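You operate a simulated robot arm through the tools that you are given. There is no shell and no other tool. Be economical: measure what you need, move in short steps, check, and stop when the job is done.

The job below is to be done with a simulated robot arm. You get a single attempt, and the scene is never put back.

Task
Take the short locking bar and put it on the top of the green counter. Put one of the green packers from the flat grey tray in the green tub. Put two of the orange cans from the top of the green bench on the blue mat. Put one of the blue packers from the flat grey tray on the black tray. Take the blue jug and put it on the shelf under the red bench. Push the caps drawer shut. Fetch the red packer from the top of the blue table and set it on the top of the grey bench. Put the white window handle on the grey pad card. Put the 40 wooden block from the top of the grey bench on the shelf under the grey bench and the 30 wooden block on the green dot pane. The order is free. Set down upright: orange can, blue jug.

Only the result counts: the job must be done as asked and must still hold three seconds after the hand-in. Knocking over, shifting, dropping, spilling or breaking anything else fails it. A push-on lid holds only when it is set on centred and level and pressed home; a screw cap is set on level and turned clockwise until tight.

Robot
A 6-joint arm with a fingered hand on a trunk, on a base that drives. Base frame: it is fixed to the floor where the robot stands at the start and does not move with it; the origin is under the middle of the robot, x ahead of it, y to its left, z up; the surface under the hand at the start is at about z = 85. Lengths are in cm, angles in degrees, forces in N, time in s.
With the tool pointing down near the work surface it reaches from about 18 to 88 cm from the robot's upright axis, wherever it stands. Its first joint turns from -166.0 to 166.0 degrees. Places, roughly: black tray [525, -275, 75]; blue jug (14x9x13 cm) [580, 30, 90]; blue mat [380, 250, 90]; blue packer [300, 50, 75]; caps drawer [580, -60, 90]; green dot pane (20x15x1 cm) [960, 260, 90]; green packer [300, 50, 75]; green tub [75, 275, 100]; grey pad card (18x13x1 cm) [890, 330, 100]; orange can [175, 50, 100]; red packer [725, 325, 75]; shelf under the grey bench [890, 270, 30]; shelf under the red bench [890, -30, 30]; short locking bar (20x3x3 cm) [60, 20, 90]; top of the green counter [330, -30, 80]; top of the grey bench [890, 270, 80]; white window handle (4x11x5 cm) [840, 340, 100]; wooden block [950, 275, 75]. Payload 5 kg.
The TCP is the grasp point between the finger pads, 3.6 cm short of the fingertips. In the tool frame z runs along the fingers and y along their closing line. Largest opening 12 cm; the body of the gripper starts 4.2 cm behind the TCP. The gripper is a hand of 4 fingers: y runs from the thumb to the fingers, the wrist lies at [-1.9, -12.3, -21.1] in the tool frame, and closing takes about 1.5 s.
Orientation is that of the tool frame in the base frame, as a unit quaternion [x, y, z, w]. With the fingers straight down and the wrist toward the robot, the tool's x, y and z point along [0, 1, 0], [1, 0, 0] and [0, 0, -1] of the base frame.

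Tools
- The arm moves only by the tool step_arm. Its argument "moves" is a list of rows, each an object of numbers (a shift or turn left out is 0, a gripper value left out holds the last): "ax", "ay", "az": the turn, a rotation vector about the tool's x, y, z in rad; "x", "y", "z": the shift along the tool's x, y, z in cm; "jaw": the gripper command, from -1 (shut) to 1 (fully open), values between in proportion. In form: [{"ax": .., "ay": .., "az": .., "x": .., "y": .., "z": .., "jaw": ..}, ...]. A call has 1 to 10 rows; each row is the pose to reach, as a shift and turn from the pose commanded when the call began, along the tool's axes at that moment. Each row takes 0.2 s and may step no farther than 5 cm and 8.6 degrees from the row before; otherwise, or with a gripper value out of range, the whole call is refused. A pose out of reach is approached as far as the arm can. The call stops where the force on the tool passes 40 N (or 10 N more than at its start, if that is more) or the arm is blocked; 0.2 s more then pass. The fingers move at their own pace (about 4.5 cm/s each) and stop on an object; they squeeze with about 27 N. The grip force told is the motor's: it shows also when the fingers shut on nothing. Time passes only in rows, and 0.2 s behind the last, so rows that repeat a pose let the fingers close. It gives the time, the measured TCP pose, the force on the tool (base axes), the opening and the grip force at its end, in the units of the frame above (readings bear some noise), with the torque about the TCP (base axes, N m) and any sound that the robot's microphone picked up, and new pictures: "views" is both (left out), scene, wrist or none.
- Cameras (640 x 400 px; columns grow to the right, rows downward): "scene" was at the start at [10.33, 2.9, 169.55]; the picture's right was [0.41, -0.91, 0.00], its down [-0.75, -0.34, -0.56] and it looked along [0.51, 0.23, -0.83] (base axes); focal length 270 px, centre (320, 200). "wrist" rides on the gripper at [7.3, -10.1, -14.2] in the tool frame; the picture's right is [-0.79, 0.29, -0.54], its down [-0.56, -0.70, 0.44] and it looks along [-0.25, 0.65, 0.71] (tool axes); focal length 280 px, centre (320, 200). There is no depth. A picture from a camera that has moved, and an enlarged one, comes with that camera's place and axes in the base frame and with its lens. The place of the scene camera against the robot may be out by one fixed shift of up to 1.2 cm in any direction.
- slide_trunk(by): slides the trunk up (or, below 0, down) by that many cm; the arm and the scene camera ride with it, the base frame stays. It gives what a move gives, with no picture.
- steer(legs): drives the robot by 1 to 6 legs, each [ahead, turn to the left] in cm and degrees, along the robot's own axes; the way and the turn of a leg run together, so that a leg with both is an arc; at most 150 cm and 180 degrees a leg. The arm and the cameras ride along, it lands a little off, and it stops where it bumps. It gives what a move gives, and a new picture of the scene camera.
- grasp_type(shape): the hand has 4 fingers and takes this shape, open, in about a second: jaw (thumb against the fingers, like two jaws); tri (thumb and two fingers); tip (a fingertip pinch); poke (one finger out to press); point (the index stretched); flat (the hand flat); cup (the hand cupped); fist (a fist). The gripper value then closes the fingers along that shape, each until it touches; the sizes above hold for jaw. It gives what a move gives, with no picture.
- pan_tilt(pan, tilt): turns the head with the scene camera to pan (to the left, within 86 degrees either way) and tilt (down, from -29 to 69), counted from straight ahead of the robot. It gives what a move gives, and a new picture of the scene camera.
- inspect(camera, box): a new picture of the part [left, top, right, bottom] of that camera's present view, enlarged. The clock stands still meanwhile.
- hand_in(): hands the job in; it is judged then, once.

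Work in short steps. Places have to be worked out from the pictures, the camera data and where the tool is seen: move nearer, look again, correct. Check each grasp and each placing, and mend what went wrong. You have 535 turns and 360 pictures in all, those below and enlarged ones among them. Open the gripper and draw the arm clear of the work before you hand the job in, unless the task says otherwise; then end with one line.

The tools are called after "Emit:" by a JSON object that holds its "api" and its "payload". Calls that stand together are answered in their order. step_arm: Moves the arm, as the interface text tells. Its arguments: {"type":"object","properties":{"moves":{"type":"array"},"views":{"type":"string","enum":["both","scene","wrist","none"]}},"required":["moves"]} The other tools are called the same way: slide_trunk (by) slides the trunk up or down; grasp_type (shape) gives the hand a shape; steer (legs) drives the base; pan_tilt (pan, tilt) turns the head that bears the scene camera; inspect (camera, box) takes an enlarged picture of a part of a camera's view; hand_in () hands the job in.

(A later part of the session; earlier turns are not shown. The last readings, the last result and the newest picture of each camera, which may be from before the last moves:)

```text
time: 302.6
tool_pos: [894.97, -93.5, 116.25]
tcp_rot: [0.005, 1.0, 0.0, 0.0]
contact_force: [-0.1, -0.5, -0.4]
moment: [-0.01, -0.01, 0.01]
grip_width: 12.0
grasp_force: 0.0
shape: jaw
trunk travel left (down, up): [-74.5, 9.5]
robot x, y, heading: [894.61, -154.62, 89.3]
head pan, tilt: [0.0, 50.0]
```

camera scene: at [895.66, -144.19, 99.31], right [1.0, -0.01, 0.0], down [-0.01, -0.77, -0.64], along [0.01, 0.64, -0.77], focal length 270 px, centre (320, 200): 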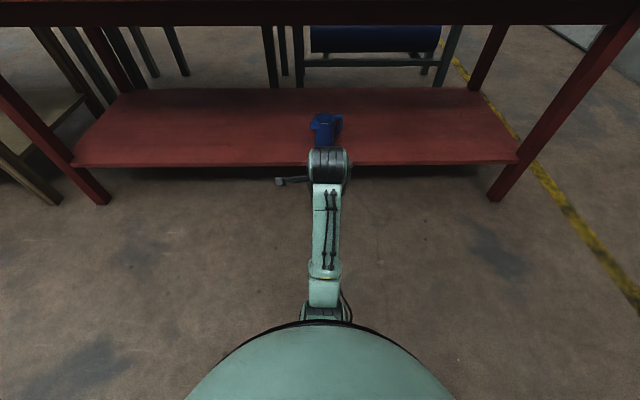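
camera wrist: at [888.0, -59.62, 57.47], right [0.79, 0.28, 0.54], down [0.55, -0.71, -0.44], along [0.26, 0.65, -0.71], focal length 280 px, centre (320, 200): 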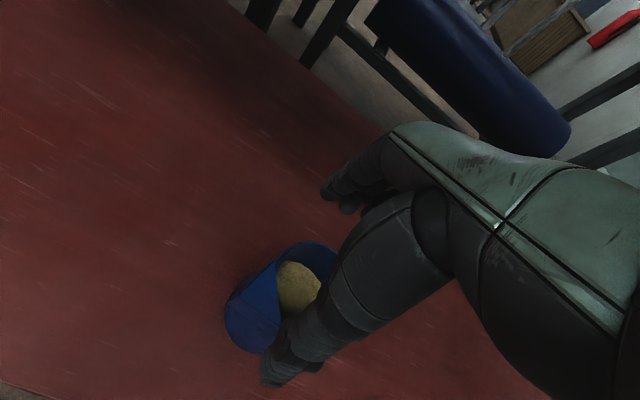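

Jug stands on the shelf. Now to the grey bench area at (890, 270), round the far end of the island.

Emit:
{"api": "steer", "payload": {"legs": [[0, -89.3], [150, 0], [10, 0], [0, 90], [140, 0], [135, 0]]}}

Emit:
{"api": "pan_tilt", "payload": {"pan": 45, "tilt": 25}}

```text
time: 334.9
tool_pos: [1062.81, 176.07, 116.23]
tcp_rot: [0.011, 1.0, 0.0, 0.001]
contact_force: [-0.3, 0.3, 0.0]
moment: [0.01, -0.04, -0.02]
grip_width: 12.02
grasp_force: 0.0
shape: jaw
trunk travel left (down, up): [-74.5, 9.5]
robot x, y, heading: [1062.27, 115.19, 88.3]
head pan, tilt: [0.0, 50.0]
camera scene: at [1063.05, 125.4, 172.31], right [1.0, -0.02, 0.0], down [-0.02, -0.77, -0.64], along [0.01, 0.64, -0.77], focal length 270 px, centre (320, 200)
```

scene: 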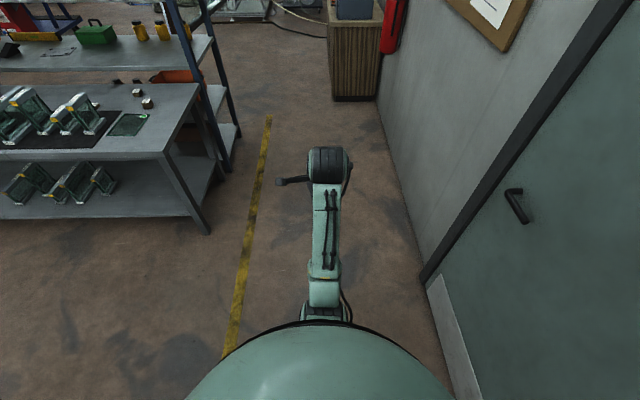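

```text
time: 336.0
tool_pos: [1062.87, 176.06, 116.13]
tcp_rot: [0.011, 1.0, 0.0, -0.001]
contact_force: [-0.8, 0.6, 0.3]
moment: [0.0, -0.01, 0.02]
grip_width: 11.98
grasp_force: 0.1
shape: jaw
trunk travel left (down, up): [-74.5, 9.5]
robot x, y, heading: [1062.0, 114.78, 88.7]
head pan, tilt: [45.0, 25.0]
camera scene: at [1056.52, 124.38, 176.06], right [0.72, 0.69, 0.0], down [0.29, -0.31, -0.91], along [-0.63, 0.66, -0.42], focal length 270 px, centre (320, 200)
```

scene: 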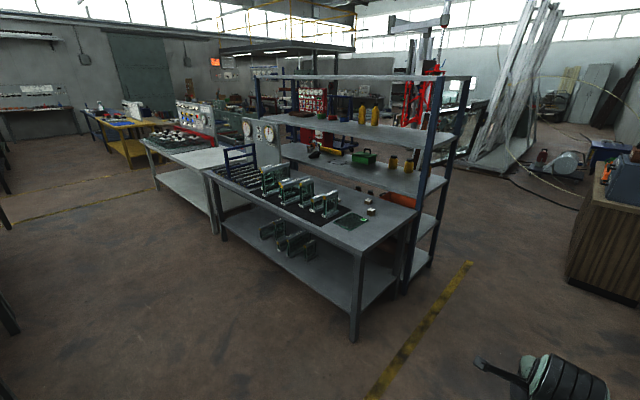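

The grey bench with pane and blocks is there, with the rack behind it. I zoom.

Emit:
{"api": "inspect", "payload": {"camera": "scene", "box": [200, 130, 460, 290]}}

```text
2.46 times, centred on (330, 210) of scene
camera zoom: at [1056.52, 124.38, 176.06], right [0.72, 0.69, 0.0], down [0.29, -0.31, -0.91], along [-0.63, 0.66, -0.42], focal length 665 px, centre (295, 175)
```

zoom: 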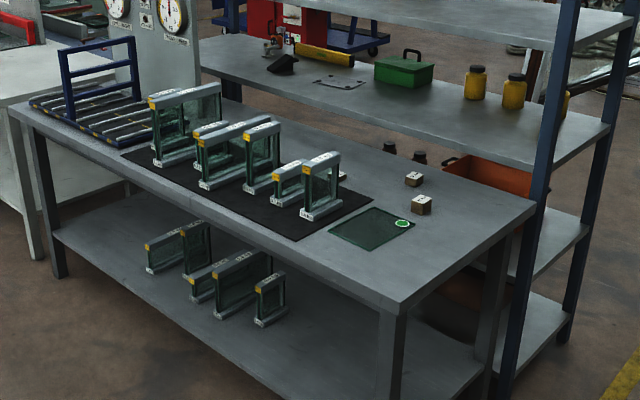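

Blocks are at about (958, 283) and (946, 296), pane at (954, 263); bench right end x≈982. I'll work from the right end, facing −x.

Emit:
{"api": "steer", "payload": {"legs": [[150, 0], [12, 0], [0, 91.4], [40, 0]]}}

Emit:
{"api": "pan_tilt", "payload": {"pan": 0, "tilt": 48}}

```text
time: 352.0
tool_pos: [965.76, 276.06, 116.23]
tcp_rot: [-0.706, 0.708, 0.0, 0.0]
contact_force: [-0.1, -0.2, 0.0]
moment: [-0.03, 0.0, -0.01]
grip_width: 12.0
grasp_force: 0.0
shape: jaw
trunk travel left (down, up): [-74.5, 9.5]
robot x, y, heading: [1026.98, 276.26, 179.5]
head pan, tilt: [45.0, 25.0]
camera scene: at [1018.47, 269.71, 176.07], right [-0.7, 0.71, 0.0], down [0.3, 0.3, -0.91], along [-0.64, -0.64, -0.42], focal length 270 px, centre (320, 200)
```

scene: 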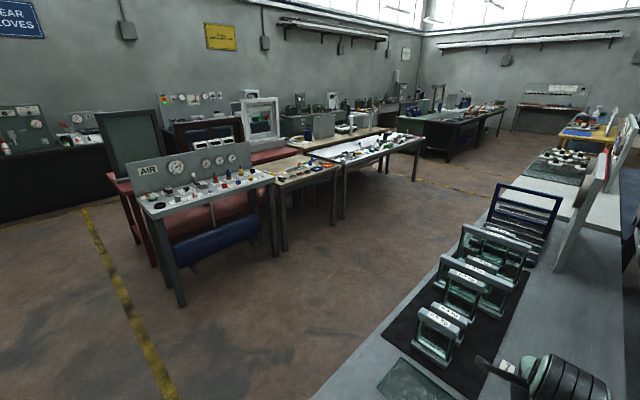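

```text
time: 353.1
tool_pos: [965.79, 275.98, 116.12]
tcp_rot: [-0.706, 0.708, 0.0, 0.0]
contact_force: [0.0, -0.2, -0.1]
moment: [0.0, 0.03, 0.0]
grip_width: 12.0
grasp_force: 0.0
shape: jaw
trunk travel left (down, up): [-74.5, 9.5]
robot x, y, heading: [1027.06, 275.99, 179.7]
head pan, tilt: [0.0, 48.0]
camera scene: at [1017.09, 276.22, 172.59], right [0.0, 1.0, 0.0], down [0.74, 0.0, -0.67], along [-0.67, 0.0, -0.74], focal length 270 px, centre (320, 200)
```

scene: 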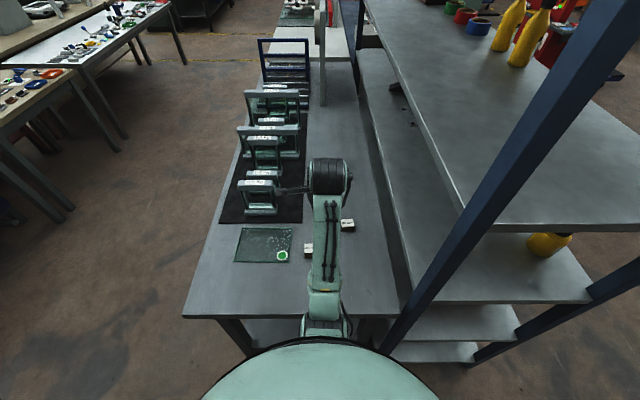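

Emit:
{"api": "inspect", "payload": {"camera": "scene", "box": [220, 195, 380, 295]}}

```text
4.00 times, centred on (300, 245) of scene
camera zoom: at [1017.09, 276.22, 172.59], right [0.0, 1.0, 0.0], down [0.74, 0.0, -0.67], along [-0.67, 0.0, -0.74], focal length 1081 px, centre (400, 20)
```

zoom: 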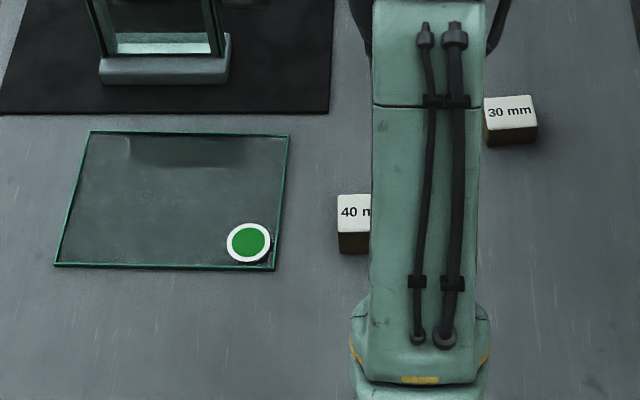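

Left block is "40 mm" at ≈(964, 273), right one "30 mm" at ≈(952, 287), tops at z≈87.5; pane centre ≈(960, 254). I go above the 30 block first.

Emit:
{"api": "step_arm", "payload": {"moves": [{"y": 4, "x": -3}, {"y": 7.5, "x": -6}, {"y": 11, "x": -9}, {"y": 14, "x": -11}, {"y": 14, "x": -11, "z": 4.5}, {"y": 14, "x": -11, "z": 9}, {"y": 14, "x": -11, "z": 13}, {"y": 14, "x": -11, "z": 17}, {"y": 14, "x": -11, "z": 17}]}}

```text
time: 355.1
tool_pos: [951.68, 287.0, 99.24]
tcp_rot: [-0.706, 0.708, -0.001, 0.0]
contact_force: [-0.5, -0.4, 0.3]
moment: [-0.02, -0.01, -0.02]
grip_width: 11.99
grasp_force: 0.1
shape: jaw
trunk travel left (down, up): [-74.5, 9.5]
robot x, y, heading: [1027.02, 275.97, 179.5]
head pan, tilt: [0.0, 48.0]
camera scene: at [1017.1, 276.27, 172.58], right [0.0, 1.0, 0.0], down [0.74, 0.0, -0.67], along [-0.67, 0.0, -0.74], focal length 270 px, centre (320, 200)
camera wrist: at [961.87, 279.8, 113.44], right [-0.29, 0.79, 0.54], down [0.7, 0.56, -0.44], along [-0.65, 0.25, -0.71], focal length 280 px, centre (320, 200)
```

scene: 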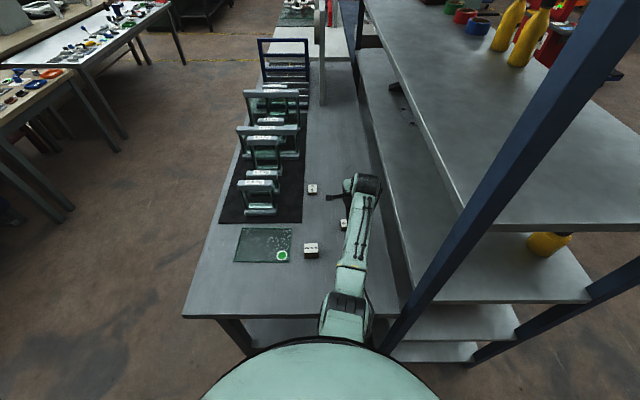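
wrist: 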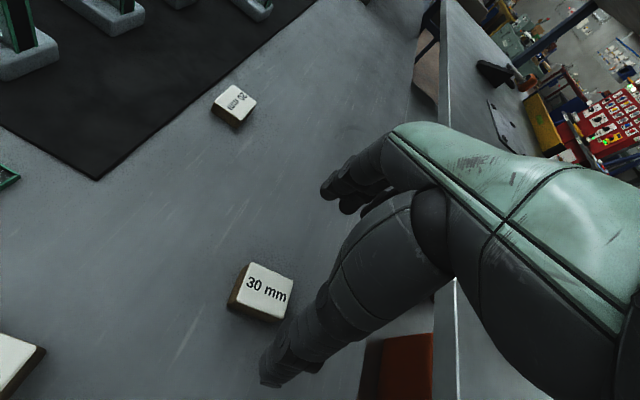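

The 30 block top is at (951.2, 287.6, 86), so the bench is ≈83. I descend to TCP z≈87.2 around it.

Emit:
{"api": "step_arm", "payload": {"moves": [{"y": 0.4, "x": -0.6, "z": 4}, {"y": 0.4, "x": -0.6, "z": 8}, {"y": 0.4, "x": -0.6, "z": 10.5}, {"y": 0.4, "x": -0.6, "z": 12}, {"y": 0.4, "x": -0.6, "z": 12}], "views": "wrist"}}

```text
time: 356.3
tool_pos: [950.63, 287.76, 88.48]
tcp_rot: [-0.706, 0.708, 0.011, -0.008]
contact_force: [9.1, -1.8, 27.1]
moment: [0.2, 1.06, 0.07]
grip_width: 11.53
grasp_force: 0.0
shape: jaw
trunk travel left (down, up): [-74.5, 9.5]
robot x, y, heading: [1027.17, 276.25, 179.9]
head pan, tilt: [0.0, 48.0]
stopped in row 5: the force on the tool passed its limit at 44 N (the readings are from after the stop); the commanded pose is now the measured one
camera wrist: at [961.14, 280.53, 102.35], right [-0.27, 0.79, 0.55], down [0.69, 0.56, -0.46], along [-0.67, 0.26, -0.69], focal length 280 px, centre (320, 200)
```

wrist: 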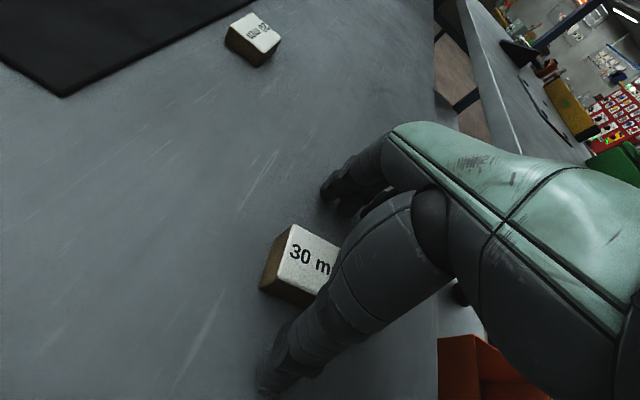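

Tips met the bench (so its top is ≈84.8). I raise 0.5 cm and close.

Emit:
{"api": "step_arm", "payload": {"moves": [{"z": -0.6, "ax": 0.01, "ay": 0.02}, {"z": -0.6, "ax": 0.01, "ay": 0.02, "jaw": 0}, {"z": -0.6, "ax": 0.01, "ay": 0.02, "jaw": -1}, {"z": -0.6, "jaw": -1}, {"z": -0.6, "jaw": -1}, {"z": -0.6, "jaw": -1}, {"z": -0.6, "jaw": -1}, {"z": -0.6, "jaw": -1}], "views": "wrist"}}

```text
time: 358.1
tool_pos: [951.0, 287.76, 88.68]
tcp_rot: [-0.706, 0.709, 0.008, -0.007]
contact_force: [2.0, 1.1, 27.8]
moment: [-0.19, -0.24, -0.06]
grip_width: 3.96
grasp_force: 27.0
shape: jaw
trunk travel left (down, up): [-74.5, 9.5]
robot x, y, heading: [1026.98, 276.26, 179.6]
head pan, tilt: [0.0, 48.0]
camera wrist: at [961.49, 280.52, 102.78], right [-0.27, 0.79, 0.55], down [0.69, 0.56, -0.46], along [-0.67, 0.26, -0.7], focal length 280 px, centre (320, 200)
```

wrist: 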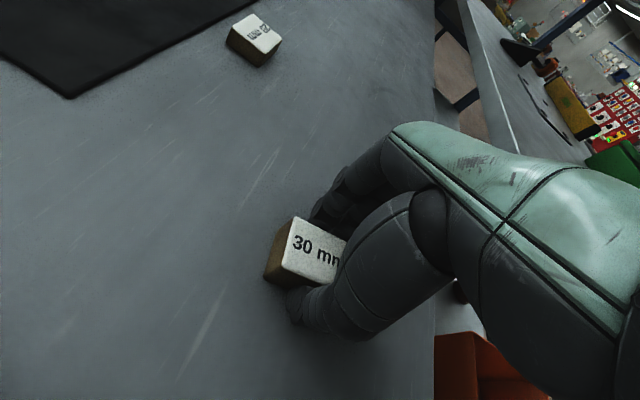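

Gripped (3.96 cm). I lift 13 cm and carry it over the pane, aiming at (962, 254), clear of the upright frames.

Emit:
{"api": "step_arm", "payload": {"moves": [{"z": -3}, {"z": -7}, {"z": -11, "ax": 0.01, "ay": 0.01}, {"z": -14, "ax": 0.015, "ay": 0.015}, {"z": -14, "x": 4, "y": -2}, {"z": -14, "x": 8, "y": -4}, {"z": -14, "x": 12, "y": -6}, {"z": -14, "x": 16, "y": -8}, {"z": -14, "x": 20, "y": -10}, {"z": -14, "x": 24, "y": -11}], "views": "none"}}

Emit:
{"api": "step_arm", "payload": {"moves": [{"x": 3}, {"x": 6}, {"x": 9.5}, {"x": 9.5}]}}

```text
time: 360.3
tool_pos: [962.28, 263.68, 102.01]
tcp_rot: [-0.705, 0.71, 0.008, -0.004]
contact_force: [0.4, 0.5, -0.6]
moment: [0.02, -0.01, 0.02]
grip_width: 3.81
grasp_force: 26.9
shape: jaw
trunk travel left (down, up): [-74.5, 9.5]
robot x, y, heading: [1027.19, 276.11, 179.7]
head pan, tilt: [0.0, 48.0]
```

```text
time: 361.3
tool_pos: [961.94, 254.28, 102.01]
tcp_rot: [-0.706, 0.709, 0.006, -0.005]
contact_force: [-0.6, -0.1, 0.4]
moment: [-0.02, -0.02, 0.02]
grip_width: 3.83
grasp_force: 26.8
shape: jaw
trunk travel left (down, up): [-74.5, 9.5]
robot x, y, heading: [1026.65, 276.02, 179.8]
head pan, tilt: [0.0, 48.0]
camera scene: at [1017.13, 276.25, 172.59], right [0.0, 1.0, 0.0], down [0.74, 0.0, -0.67], along [-0.67, 0.0, -0.74], focal length 270 px, centre (320, 200)
camera wrist: at [972.35, 246.99, 116.03], right [-0.28, 0.79, 0.55], down [0.7, 0.56, -0.45], along [-0.66, 0.26, -0.7], focal length 280 px, centre (320, 200)
```

scene: 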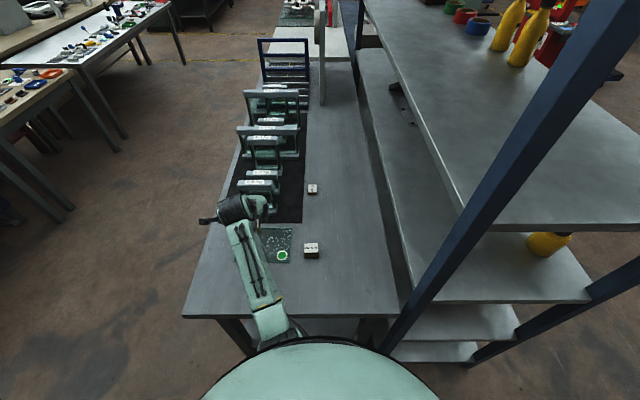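
wrist: 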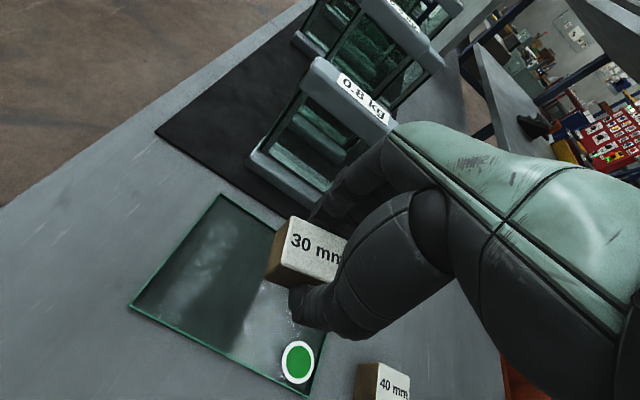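

Pane spans x 953–967.4, y 245.5–264.7; the block is well over it. I lower to just above the glass.

Emit:
{"api": "step_arm", "payload": {"moves": [{"z": 4}, {"z": 8}, {"z": 10.5}, {"z": 11.7}, {"z": 11.7}], "views": "none"}}

```text
time: 362.5
tool_pos: [961.95, 254.29, 90.29]
tcp_rot: [-0.706, 0.708, 0.007, -0.005]
contact_force: [-0.3, 0.3, -0.9]
moment: [-0.01, 0.01, -0.02]
grip_width: 3.8
grasp_force: 26.9
shape: jaw
trunk travel left (down, up): [-74.5, 9.5]
robot x, y, heading: [1026.96, 276.35, 179.9]
head pan, tilt: [0.0, 48.0]
```

Emit:
{"api": "step_arm", "payload": {"moves": [{"z": 0.3}, {"z": 0.5}], "views": "wrist"}}

```text
time: 363.1
tool_pos: [961.85, 254.28, 89.79]
tcp_rot: [-0.706, 0.708, 0.006, -0.004]
contact_force: [-0.1, 0.1, -0.3]
moment: [0.01, 0.0, 0.01]
grip_width: 3.77
grasp_force: 27.1
shape: jaw
trunk travel left (down, up): [-74.5, 9.5]
robot x, y, heading: [1027.1, 276.21, 179.5]
head pan, tilt: [0.0, 48.0]
camera wrist: at [972.24, 246.99, 103.99], right [-0.28, 0.79, 0.55], down [0.7, 0.56, -0.45], along [-0.66, 0.26, -0.7], focal length 280 px, centre (320, 200)
```

wrist: 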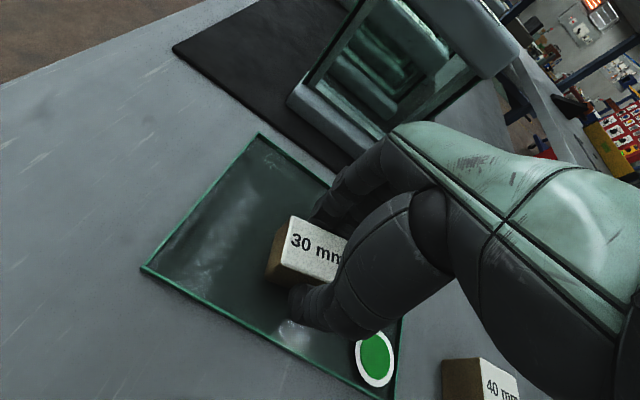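

Not yet touching; a little further.

Emit:
{"api": "step_arm", "payload": {"moves": [{"z": 0.2}, {"z": 0.4}, {"z": 0.4}], "views": "none"}}

```text
time: 363.9
tool_pos: [961.79, 254.26, 89.52]
tcp_rot: [-0.706, 0.708, 0.006, -0.006]
contact_force: [0.0, 1.3, 3.8]
moment: [-0.06, 0.01, 0.0]
grip_width: 3.8
grasp_force: 26.7
shape: jaw
trunk travel left (down, up): [-74.5, 9.5]
robot x, y, heading: [1027.4, 275.98, 179.9]
head pan, tilt: [0.0, 48.0]
```

Touching (3.8 N). I open part-way and lift.

Emit:
{"api": "step_arm", "payload": {"moves": [{"jaw": -0.2}, {"jaw": 0.0}, {"jaw": 0.0}, {"jaw": 0.0}, {"z": -2}, {"z": -5}, {"z": -9}, {"z": -13}], "views": "wrist"}}

```text
time: 365.7
tool_pos: [962.17, 254.05, 102.59]
tcp_rot: [-0.706, 0.709, 0.007, -0.004]
contact_force: [0.1, 0.0, -0.2]
moment: [0.0, 0.04, 0.02]
grip_width: 5.96
grasp_force: 0.1
shape: jaw
trunk travel left (down, up): [-74.5, 9.5]
robot x, y, heading: [1027.7, 275.99, 179.5]
head pan, tilt: [0.0, 48.0]
camera wrist: at [972.53, 246.83, 116.66], right [-0.28, 0.79, 0.55], down [0.7, 0.56, -0.45], along [-0.66, 0.26, -0.7], focal length 280 px, centre (320, 200)
```

wrist: 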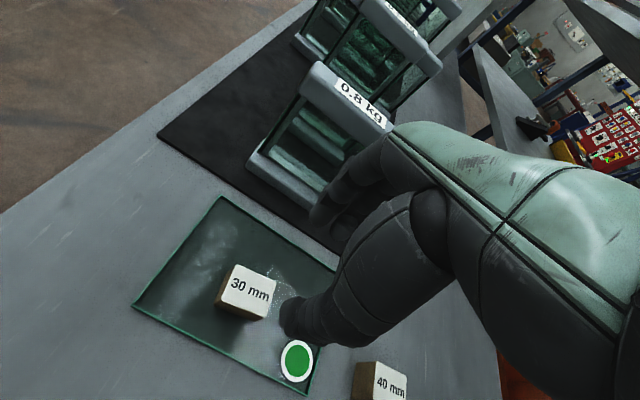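

The 30 block sits on the pane. Now the 40 block at ≈(964.2, 273): I move over and look.

Emit:
{"api": "step_arm", "payload": {"moves": [{"x": -4}, {"x": -8, "jaw": 0.5}, {"x": -12, "y": -1}, {"x": -16, "y": -2}, {"x": -19, "y": -2}, {"x": -19, "y": -2, "z": 3}, {"x": -19, "y": -2, "z": 6}, {"x": -19, "y": -2, "z": 6}], "views": "wrist"}}

```text
time: 367.5
tool_pos: [964.26, 273.25, 96.58]
tcp_rot: [-0.705, 0.709, 0.007, -0.005]
contact_force: [0.0, 0.9, -0.3]
moment: [0.0, -0.03, -0.03]
grip_width: 8.97
grasp_force: 0.0
shape: jaw
trunk travel left (down, up): [-74.5, 9.5]
robot x, y, heading: [1027.36, 276.35, 179.9]
head pan, tilt: [0.0, 48.0]
camera wrist: at [974.48, 265.99, 110.68], right [-0.28, 0.79, 0.55], down [0.7, 0.56, -0.45], along [-0.66, 0.26, -0.7], focal length 280 px, centre (320, 200)
```

wrist: 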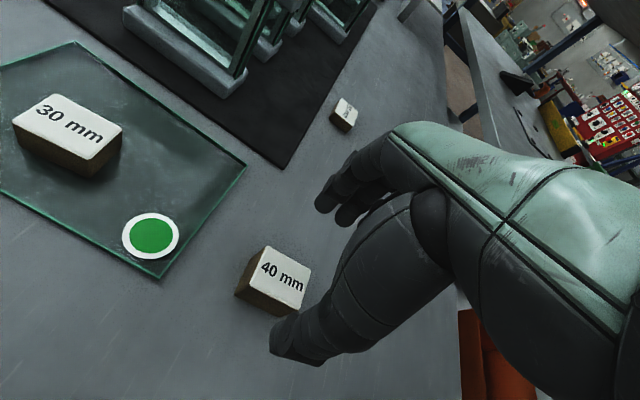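

Block centre (964.1, 273.7). I descend 7.2 cm and close.

Emit:
{"api": "step_arm", "payload": {"moves": [{"x": -0.4, "z": 3}, {"x": -0.4, "z": 6}, {"x": -0.4, "z": 7.2}, {"x": -0.4, "z": 7.2}, {"x": -0.4, "z": 7.2, "jaw": -1}, {"x": -0.4, "z": 7.2, "jaw": -1}, {"x": -0.4, "z": 7.2, "jaw": -1}, {"x": -0.4, "z": 7.2, "jaw": -1}, {"x": -0.4, "z": 7.2, "jaw": -1}], "views": "wrist"}}

```text
time: 369.5
tool_pos: [963.89, 273.67, 89.32]
tcp_rot: [-0.705, 0.709, 0.007, -0.004]
contact_force: [0.0, -0.4, -0.9]
moment: [0.02, -0.02, -0.02]
grip_width: 3.54
grasp_force: 26.6
shape: jaw
trunk travel left (down, up): [-74.5, 9.5]
robot x, y, heading: [1027.28, 275.89, 179.7]
head pan, tilt: [0.0, 48.0]
camera wrist: at [974.28, 266.35, 103.43], right [-0.28, 0.79, 0.55], down [0.7, 0.56, -0.45], along [-0.66, 0.26, -0.7], focal length 280 px, centre (320, 200)
```

wrist: 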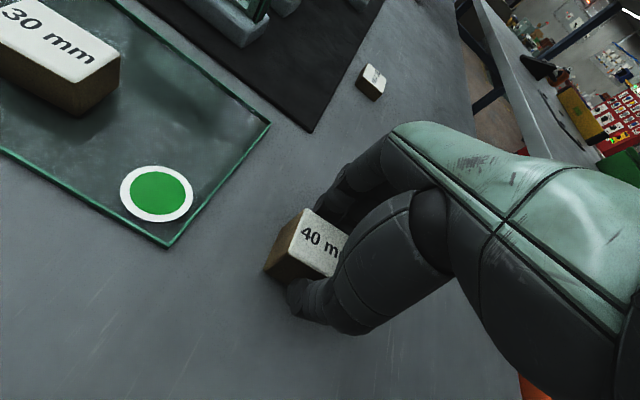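

Gripped. I lift it, pull in, back away from the bench end and lower to see the shelf.

Emit:
{"api": "step_arm", "payload": {"moves": [{"z": -4}, {"z": -8}, {"z": -12}, {"z": -16}, {"z": -20}, {"z": -22}], "views": "none"}}

Emit:
{"api": "steer", "payload": {"legs": [[-38, 0]]}}

Emit:
{"api": "slide_trunk", "payload": {"by": -40}}

Emit:
{"api": "pan_tilt", "payload": {"pan": 0, "tilt": 42}}

```text
time: 370.9
tool_pos: [964.11, 273.66, 111.37]
tcp_rot: [-0.706, 0.708, 0.006, -0.005]
contact_force: [-0.6, 0.1, -1.0]
moment: [-0.01, -0.03, -0.01]
grip_width: 3.51
grasp_force: 26.5
shape: jaw
trunk travel left (down, up): [-74.5, 9.5]
robot x, y, heading: [1027.52, 276.41, 179.7]
head pan, tilt: [0.0, 48.0]
```

```text
time: 373.5
tool_pos: [1002.2, 273.64, 111.24]
tcp_rot: [-0.705, 0.71, 0.007, -0.004]
contact_force: [-0.5, -1.0, -0.1]
moment: [-0.01, 0.01, 0.0]
grip_width: 3.52
grasp_force: 27.2
shape: jaw
trunk travel left (down, up): [-74.5, 9.5]
robot x, y, heading: [1065.36, 275.93, 179.5]
head pan, tilt: [0.0, 48.0]
camera scene: at [1055.23, 276.02, 172.58], right [0.01, 1.0, 0.0], down [0.74, -0.01, -0.67], along [-0.67, 0.01, -0.74], focal length 270 px, centre (320, 200)
```

scene: 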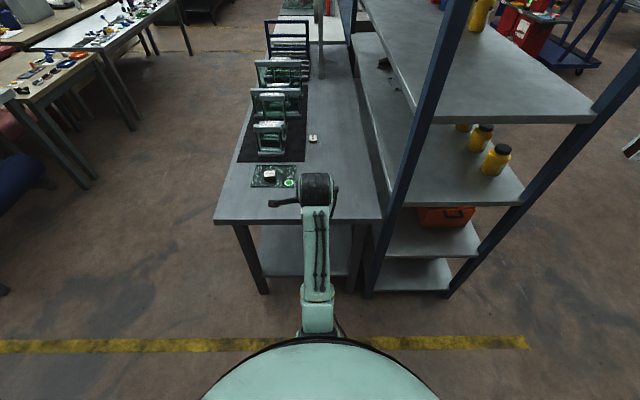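

```text
time: 377.3
tool_pos: [1002.2, 273.63, 71.3]
tcp_rot: [-0.705, 0.71, 0.006, -0.005]
contact_force: [0.8, -0.7, -0.5]
moment: [0.0, -0.02, -0.01]
grip_width: 3.57
grasp_force: 26.7
shape: jaw
trunk travel left (down, up): [-34.5, 49.5]
robot x, y, heading: [1065.4, 276.15, 179.4]
head pan, tilt: [0.0, 48.0]
```

```text
time: 378.0
tool_pos: [1002.33, 273.63, 71.27]
tcp_rot: [-0.705, 0.709, 0.006, -0.005]
contact_force: [-0.4, 0.3, -0.9]
moment: [0.01, -0.01, 0.02]
grip_width: 3.57
grasp_force: 26.9
shape: jaw
trunk travel left (down, up): [-34.5, 49.5]
robot x, y, heading: [1065.4, 276.11, 179.6]
head pan, tilt: [0.0, 42.0]
camera scene: at [1054.79, 276.03, 133.43], right [0.01, 1.0, 0.0], down [0.67, -0.01, -0.74], along [-0.74, 0.01, -0.67], focal length 270 px, centre (320, 200)
```

scene: 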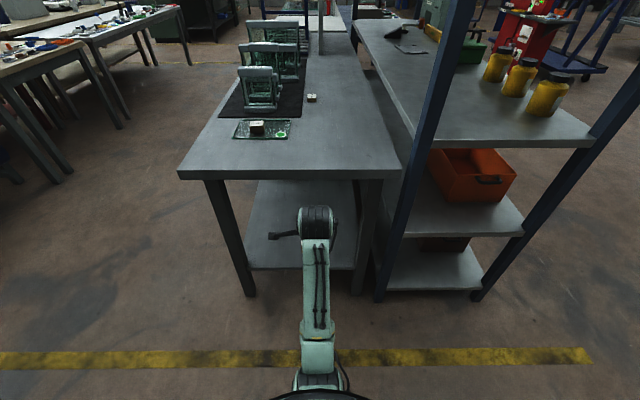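

Shelf at z≈25–28, opening between legs y≈247–300. I lower 33 cm more and drive in 32 cm at y≈273.6.

Emit:
{"api": "slide_trunk", "payload": {"by": -33}}

Emit:
{"api": "steer", "payload": {"legs": [[18, 0]]}}

Emit:
{"api": "inspect", "payload": {"camera": "wrist", "box": [0, 0, 640, 400]}}

```text
time: 381.2
tool_pos: [1002.33, 273.61, 38.23]
tcp_rot: [-0.705, 0.709, 0.006, -0.005]
contact_force: [-1.1, -0.2, -0.5]
moment: [0.06, 0.02, 0.0]
grip_width: 3.53
grasp_force: 27.1
shape: jaw
trunk travel left (down, up): [-1.5, 82.5]
robot x, y, heading: [1065.36, 275.8, 179.5]
head pan, tilt: [0.0, 42.0]
```

```text
time: 382.9
tool_pos: [984.0, 273.71, 38.26]
tcp_rot: [-0.705, 0.71, 0.007, -0.005]
contact_force: [-0.5, 1.5, -0.6]
moment: [-0.01, 0.01, 0.01]
grip_width: 3.51
grasp_force: 26.8
shape: jaw
trunk travel left (down, up): [-1.5, 82.5]
robot x, y, heading: [1046.99, 276.37, 179.4]
head pan, tilt: [0.0, 42.0]
camera scene: at [1036.43, 276.15, 100.43], right [0.01, 1.0, 0.0], down [0.67, 0.0, -0.74], along [-0.74, 0.01, -0.67], focal length 270 px, centre (320, 200)
```

scene: 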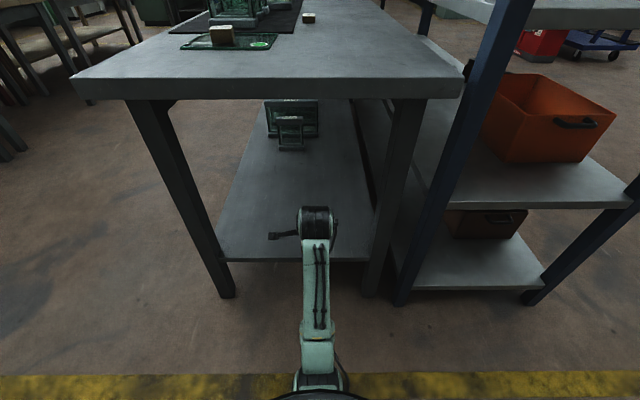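

```text
1.00 times, centred on (320, 200) of wrist (not enlarged: the box is as wide or as high as the picture)
camera zoom: at [994.25, 266.42, 52.37], right [-0.27, 0.79, 0.55], down [0.7, 0.56, -0.45], along [-0.66, 0.26, -0.7], focal length 280 px, centre (320, 200)
```

zoom: 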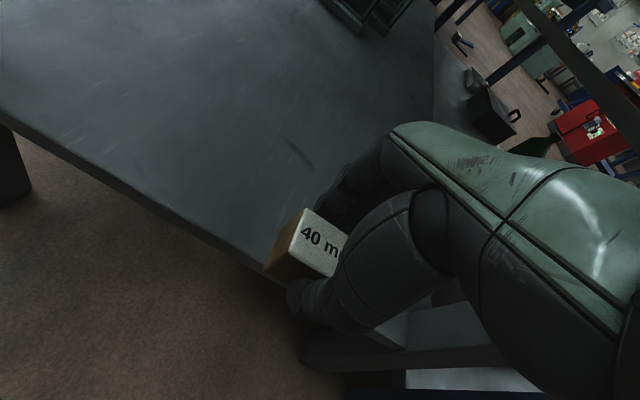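

Shelf edge is at x≈980. I drive 15 cm further so the block is about 11 cm in, then lower in steps.

Emit:
{"api": "steer", "payload": {"legs": [[15, 0]]}}

Emit:
{"api": "step_arm", "payload": {"moves": [{"z": 3}, {"z": 6}, {"z": 8}, {"z": 9}], "views": "wrist"}}

```text
time: 384.3
tool_pos: [969.03, 273.83, 38.31]
tcp_rot: [-0.704, 0.71, 0.006, -0.005]
contact_force: [-0.5, 0.5, -0.5]
moment: [0.03, -0.01, 0.0]
grip_width: 3.54
grasp_force: 26.8
shape: jaw
trunk travel left (down, up): [-1.5, 82.5]
robot x, y, heading: [1032.18, 276.2, 179.5]
head pan, tilt: [0.0, 42.0]
camera scene: at [1021.54, 276.26, 100.43], right [0.01, 1.0, 0.0], down [0.67, 0.0, -0.74], along [-0.74, 0.01, -0.67], focal length 270 px, centre (320, 200)
```

scene: 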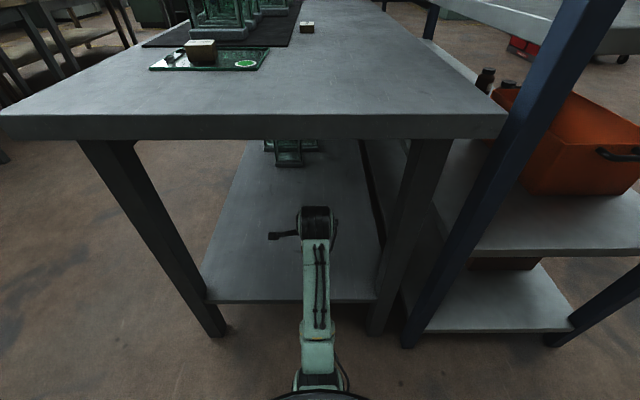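

```text
time: 385.3
tool_pos: [968.8, 273.86, 30.1]
tcp_rot: [-0.705, 0.709, 0.012, -0.011]
contact_force: [8.5, 0.5, 40.1]
moment: [0.02, -0.42, -0.03]
grip_width: 3.91
grasp_force: 26.6
shape: jaw
trunk travel left (down, up): [-1.5, 82.5]
robot x, y, heading: [1032.04, 276.14, 179.5]
head pan, tilt: [0.0, 42.0]
camera wrist: at [979.3, 266.61, 43.99], right [-0.27, 0.79, 0.55], down [0.69, 0.56, -0.46], along [-0.67, 0.26, -0.69], focal length 280 px, centre (320, 200)
```

wrist: 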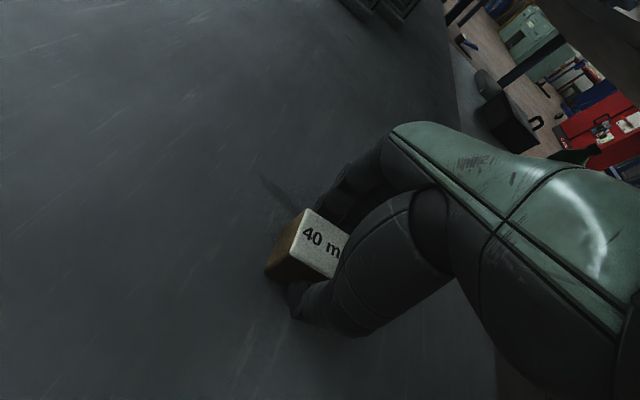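

The block is pressed on the shelf (40 N). I ease up 0.6, release and lift.

Emit:
{"api": "step_arm", "payload": {"moves": [{"z": -0.8}, {"z": -0.8}, {"z": -0.8, "jaw": -0.2}, {"z": -0.8, "jaw": 0.2}, {"z": -0.8, "jaw": 0.2}, {"z": -0.8, "jaw": 0.2}, {"z": -3}, {"z": -6}, {"z": -9}], "views": "wrist"}}

```text
time: 387.3
tool_pos: [969.07, 273.99, 38.33]
tcp_rot: [-0.705, 0.709, 0.005, -0.004]
contact_force: [0.4, -0.5, -0.7]
moment: [0.01, 0.05, -0.01]
grip_width: 7.13
grasp_force: 0.0
shape: jaw
trunk travel left (down, up): [-1.5, 82.5]
robot x, y, heading: [1032.23, 276.19, 179.7]
head pan, tilt: [0.0, 42.0]
camera wrist: at [979.37, 266.75, 52.33], right [-0.28, 0.79, 0.55], down [0.7, 0.56, -0.45], along [-0.66, 0.26, -0.7], focal length 280 px, centre (320, 200)
```

wrist: 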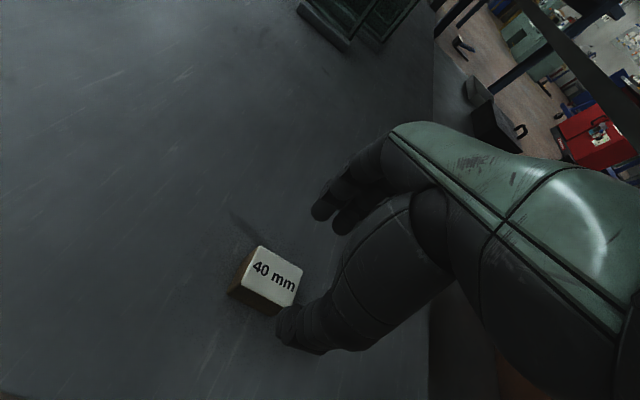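

The 40 block is on the shelf. I back out, raise, and look at the rack for the window handle and pad card.

Emit:
{"api": "steer", "payload": {"legs": [[-30, 0]]}}

Emit:
{"api": "slide_trunk", "payload": {"by": 40}}

Emit:
{"api": "slide_trunk", "payload": {"by": 33}}

Emit:
{"api": "pan_tilt", "payload": {"pan": -45, "tilt": 25}}

```text
time: 389.5
tool_pos: [999.15, 274.03, 38.23]
tcp_rot: [-0.703, 0.711, 0.006, -0.005]
contact_force: [0.4, -0.1, -0.8]
moment: [0.02, 0.0, 0.0]
grip_width: 7.17
grasp_force: 0.0
shape: jaw
trunk travel left (down, up): [-1.5, 82.5]
robot x, y, heading: [1062.22, 276.34, 179.3]
head pan, tilt: [0.0, 42.0]
camera scene: at [1051.66, 276.03, 100.44], right [0.01, 1.0, 0.0], down [0.67, -0.01, -0.74], along [-0.74, 0.01, -0.67], focal length 270 px, centre (320, 200)
```

scene: 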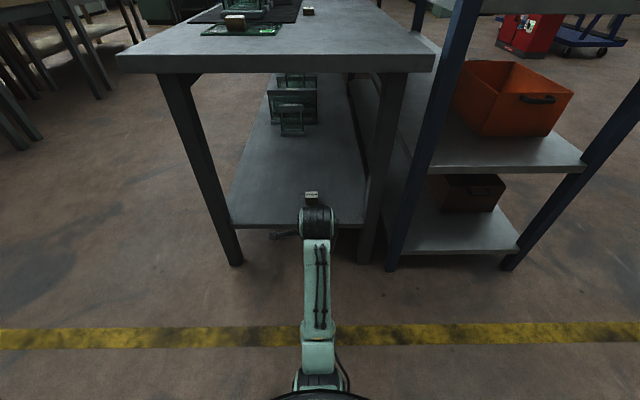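

```text
time: 393.3
tool_pos: [999.09, 274.0, 78.19]
tcp_rot: [-0.704, 0.711, 0.006, -0.004]
contact_force: [0.6, -0.1, -1.1]
moment: [0.01, 0.03, 0.01]
grip_width: 7.14
grasp_force: 0.0
shape: jaw
trunk travel left (down, up): [-41.5, 42.5]
robot x, y, heading: [1062.63, 276.03, 179.3]
head pan, tilt: [0.0, 42.0]
```

```text
time: 396.6
tool_pos: [999.12, 273.92, 111.15]
tcp_rot: [-0.703, 0.711, 0.006, -0.005]
contact_force: [0.6, 0.2, -0.2]
moment: [0.01, 0.03, -0.01]
grip_width: 7.19
grasp_force: 0.1
shape: jaw
trunk travel left (down, up): [-74.5, 9.5]
robot x, y, heading: [1062.16, 275.98, 179.4]
head pan, tilt: [0.0, 42.0]
```

```text
time: 397.7
tool_pos: [999.01, 273.94, 111.2]
tcp_rot: [-0.704, 0.71, 0.006, -0.004]
contact_force: [-0.2, 0.4, -0.1]
moment: [0.01, 0.02, -0.03]
grip_width: 7.18
grasp_force: 0.0
shape: jaw
trunk travel left (down, up): [-74.5, 9.5]
robot x, y, heading: [1062.3, 275.92, 179.5]
head pan, tilt: [-45.0, 25.0]
camera scene: at [1053.56, 282.51, 176.06], right [0.71, 0.7, 0.0], down [0.3, -0.3, -0.91], along [-0.63, 0.65, -0.42], focal length 270 px, centre (320, 200)
```

scene: 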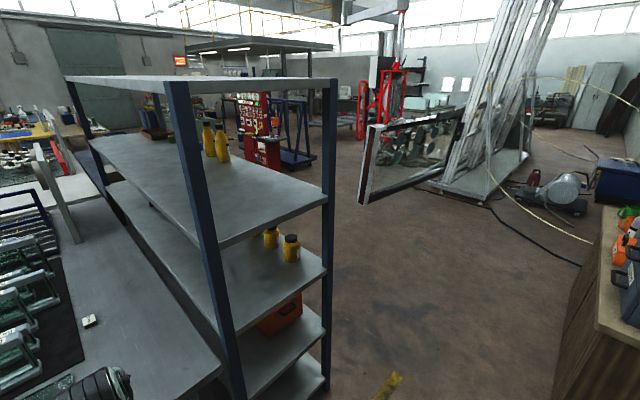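

The aisle behind the rack (back edge y≈361) is free. I drive round behind it.

Emit:
{"api": "steer", "payload": {"legs": [[0, -89.5], [150, 0], [17, 0], [0, 90]]}}

Emit:
{"api": "pan_tilt", "payload": {"pan": 20, "tilt": 25}}

```text
time: 408.5
tool_pos: [1072.46, 457.41, 111.02]
tcp_rot: [0.051, 0.999, 0.006, 0.001]
contact_force: [0.0, -0.1, 0.6]
moment: [0.0, -0.02, -0.04]
grip_width: 7.17
grasp_force: 0.1
shape: jaw
trunk travel left (down, up): [-74.5, 9.5]
robot x, y, heading: [1068.28, 394.47, 83.5]
head pan, tilt: [-45.0, 25.0]
stopped in leg 2: the robot was blocked; the commanded pose is now the measured one
camera scene: at [1076.69, 403.32, 176.04], right [0.63, -0.78, 0.0], down [-0.33, -0.27, -0.91], along [0.71, 0.57, -0.42], focal length 270 px, centre (320, 200)
```

scene: 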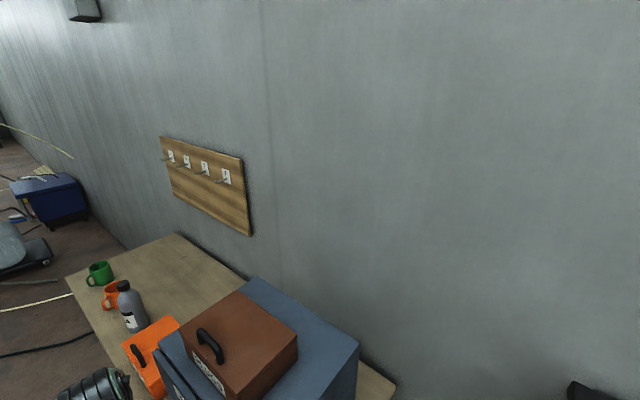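

```text
time: 409.9
tool_pos: [1072.37, 457.06, 111.17]
tcp_rot: [0.05, 0.999, 0.007, 0.001]
contact_force: [-0.4, -0.2, 0.0]
moment: [0.02, -0.04, 0.01]
grip_width: 7.17
grasp_force: 0.1
shape: jaw
trunk travel left (down, up): [-74.5, 9.5]
robot x, y, heading: [1068.65, 394.31, 83.6]
head pan, tilt: [20.0, 25.0]
camera scene: at [1067.25, 406.17, 176.06], right [0.97, 0.24, 0.0], down [0.1, -0.41, -0.91], along [-0.21, 0.88, -0.42], focal length 270 px, centre (320, 200)
```

scene: 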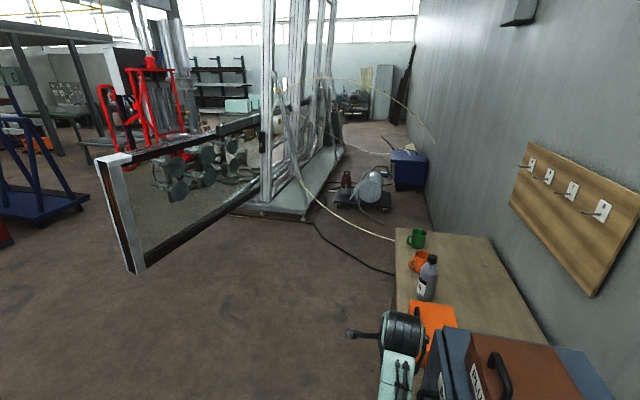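

The base bumped the cabinet by the wall. I back straight off and take a diagonal way round.

Emit:
{"api": "steer", "payload": {"legs": [[-40, 0], [0, 41.5]]}}

Emit:
{"api": "pan_tilt", "payload": {"pan": -60, "tilt": 25}}

```text
time: 414.8
tool_pos: [1025.64, 405.18, 111.21]
tcp_rot: [-0.303, 0.953, 0.007, -0.001]
contact_force: [-0.6, 0.3, -0.3]
moment: [0.0, 0.03, -0.02]
grip_width: 7.18
grasp_force: 0.0
shape: jaw
trunk travel left (down, up): [-74.5, 9.5]
robot x, y, heading: [1064.01, 355.33, 124.7]
head pan, tilt: [20.0, 25.0]
camera scene: at [1055.53, 362.87, 176.06], right [0.58, 0.82, 0.0], down [0.35, -0.24, -0.91], along [-0.74, 0.52, -0.42], focal length 270 px, centre (320, 200)
```

scene: 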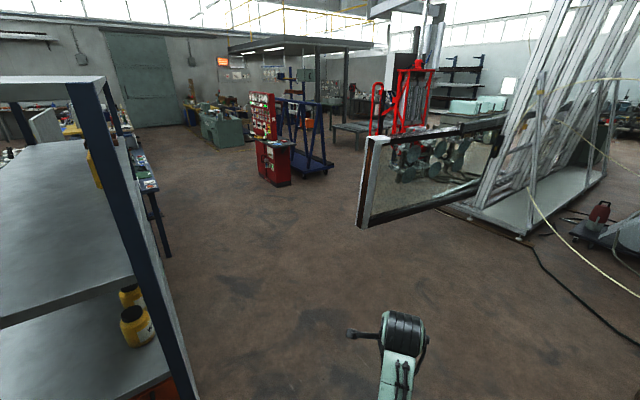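

```text
time: 416.3
tool_pos: [1025.73, 405.22, 111.23]
tcp_rot: [-0.304, 0.953, 0.007, -0.002]
contact_force: [0.1, 0.1, 0.7]
moment: [0.01, 0.02, -0.03]
grip_width: 7.17
grasp_force: 0.0
shape: jaw
trunk travel left (down, up): [-74.5, 9.5]
robot x, y, heading: [1063.85, 355.22, 124.8]
head pan, tilt: [-60.0, 25.0]
camera scene: at [1066.97, 365.92, 176.06], right [0.91, -0.42, 0.0], down [-0.18, -0.38, -0.91], along [0.38, 0.82, -0.42], focal length 270 px, centre (320, 200)
```

scene: 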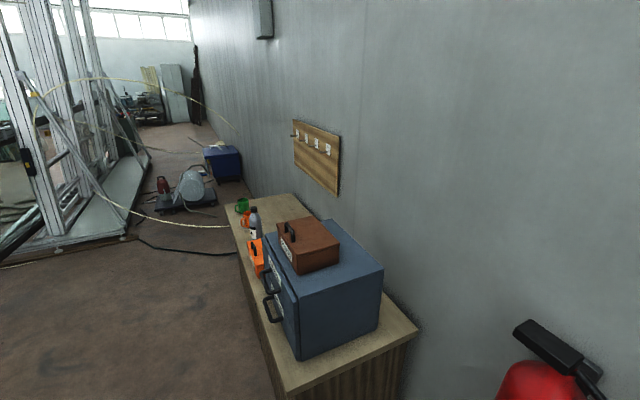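

Everything on the cabinet still stands. I go on round behind the rack.

Emit:
{"api": "steer", "payload": {"legs": [[105, 0], [0, 55.2], [136, 0]]}}

Emit:
{"api": "pan_tilt", "payload": {"pan": 75, "tilt": 35}}

```text
time: 432.1
tool_pos: [804.82, 438.29, 111.3]
tcp_rot: [-0.706, 0.708, 0.006, -0.004]
contact_force: [-0.2, 0.7, 0.1]
moment: [-0.01, -0.03, 0.01]
grip_width: 7.17
grasp_force: 0.1
shape: jaw
trunk travel left (down, up): [-74.5, 9.5]
robot x, y, heading: [867.88, 439.88, 179.3]
head pan, tilt: [-60.0, 25.0]
camera scene: at [861.23, 448.32, 176.06], right [0.87, 0.49, 0.0], down [0.21, -0.37, -0.91], along [-0.44, 0.79, -0.42], focal length 270 px, centre (320, 200)
```

scene: 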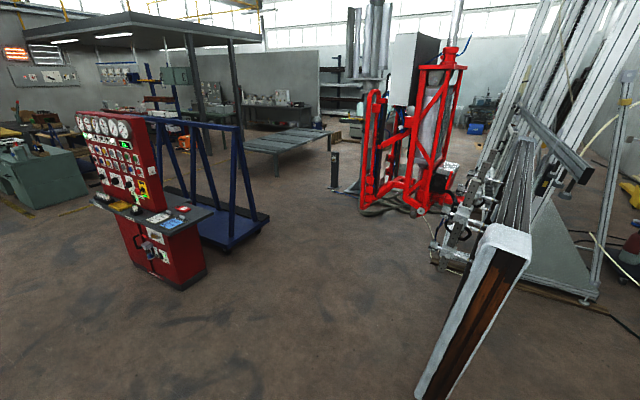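

```text
time: 434.3
tool_pos: [804.99, 438.3, 111.14]
tcp_rot: [-0.706, 0.708, 0.006, -0.004]
contact_force: [0.1, 0.1, -0.9]
moment: [0.0, 0.0, -0.04]
grip_width: 7.18
grasp_force: 0.1
shape: jaw
trunk travel left (down, up): [-74.5, 9.5]
robot x, y, heading: [867.74, 439.96, 179.4]
head pan, tilt: [75.0, 35.0]
camera scene: at [863.34, 431.81, 174.49], right [-0.96, 0.27, 0.0], down [0.16, 0.55, -0.82], along [-0.22, -0.79, -0.57], focal length 270 px, centre (320, 200)
```

scene: 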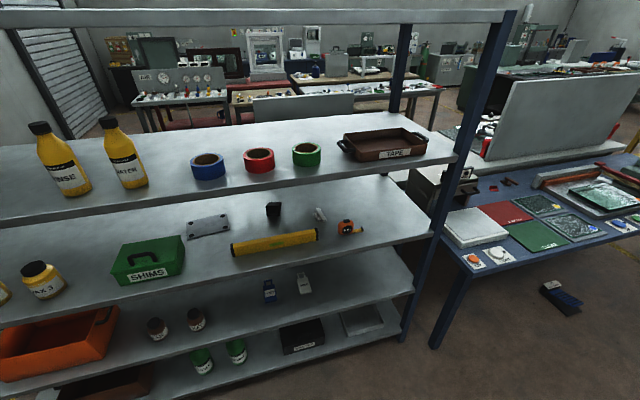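

Second shelf holds the grey pad card, white and black handles. I retract the arm, turn to face the rack and look straight on.

Emit:
{"api": "step_arm", "payload": {"moves": [{"y": -4}, {"y": -8}, {"y": -12}], "views": "none"}}

Emit:
{"api": "steer", "payload": {"legs": [[0, 90.6]]}}

Emit:
{"api": "pan_tilt", "payload": {"pan": 0, "tilt": 40}}

```text
time: 435.1
tool_pos: [817.05, 438.38, 111.13]
tcp_rot: [-0.706, 0.708, 0.005, -0.005]
contact_force: [0.9, -0.4, -0.6]
moment: [0.02, 0.02, 0.0]
grip_width: 7.19
grasp_force: 0.0
shape: jaw
trunk travel left (down, up): [-74.5, 9.5]
robot x, y, heading: [867.64, 440.5, 179.3]
head pan, tilt: [75.0, 35.0]
```

```text
time: 440.1
tool_pos: [871.3, 389.34, 110.92]
tcp_rot: [1.0, 0.012, -0.001, 0.007]
contact_force: [0.6, -0.4, 0.5]
moment: [0.02, 0.02, -0.01]
grip_width: 7.2
grasp_force: 0.0
shape: jaw
trunk travel left (down, up): [-74.5, 9.5]
robot x, y, heading: [867.98, 440.52, -89.0]
head pan, tilt: [75.0, 35.0]
camera scene: at [877.32, 435.09, 174.49], right [-0.24, -0.97, 0.0], down [-0.56, 0.14, -0.82], along [0.79, -0.2, -0.57], focal length 270 px, centre (320, 200)
```

scene: 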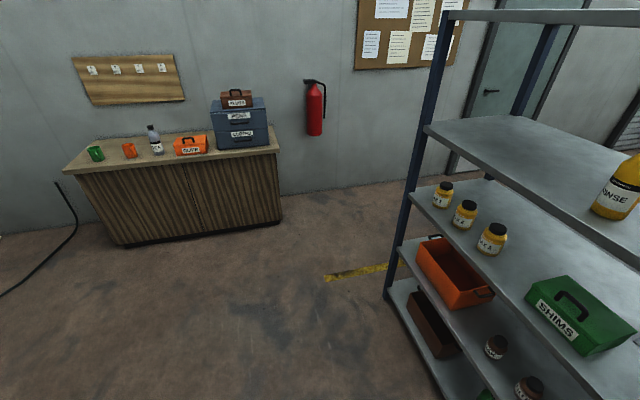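

```text
time: 441.5
tool_pos: [871.03, 389.46, 111.04]
tcp_rot: [1.0, 0.011, -0.001, 0.007]
contact_force: [0.7, -0.3, -0.8]
moment: [0.01, 0.0, 0.02]
grip_width: 7.18
grasp_force: 0.0
shape: jaw
trunk travel left (down, up): [-74.5, 9.5]
robot x, y, heading: [868.02, 440.36, -89.4]
head pan, tilt: [0.0, 40.0]
camera scene: at [868.91, 428.74, 173.73], right [-1.0, -0.02, 0.0], down [-0.01, 0.64, -0.77], along [0.01, -0.77, -0.64], focal length 270 px, centre (320, 200)
```

scene: 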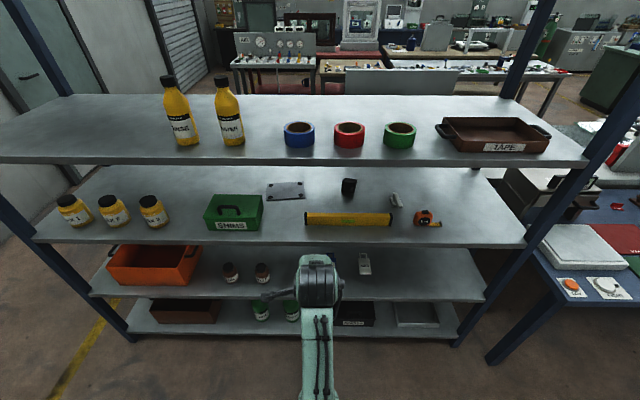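

Second shelf top z≈99, upper shelf edge ≈132: about 30 cm clearance, so I'll tilt the hand forward ~35°. Zoom on the handle and card.

Emit:
{"api": "inspect", "payload": {"camera": "scene", "box": [250, 160, 450, 250]}}

```text
3.20 times, centred on (350, 205) of scene
camera zoom: at [868.91, 428.74, 173.73], right [-1.0, -0.02, 0.0], down [-0.01, 0.64, -0.77], along [0.01, -0.77, -0.64], focal length 865 px, centre (224, 184)
```

zoom: 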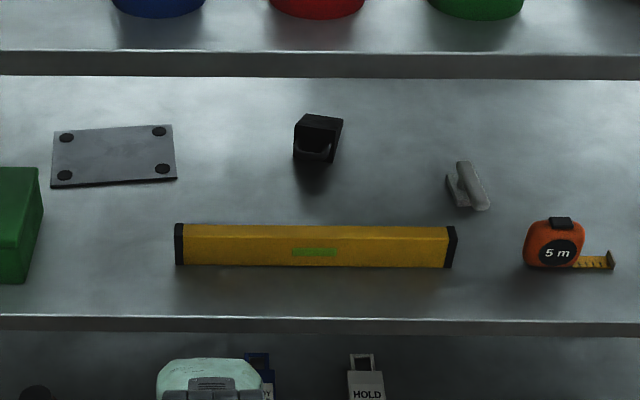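

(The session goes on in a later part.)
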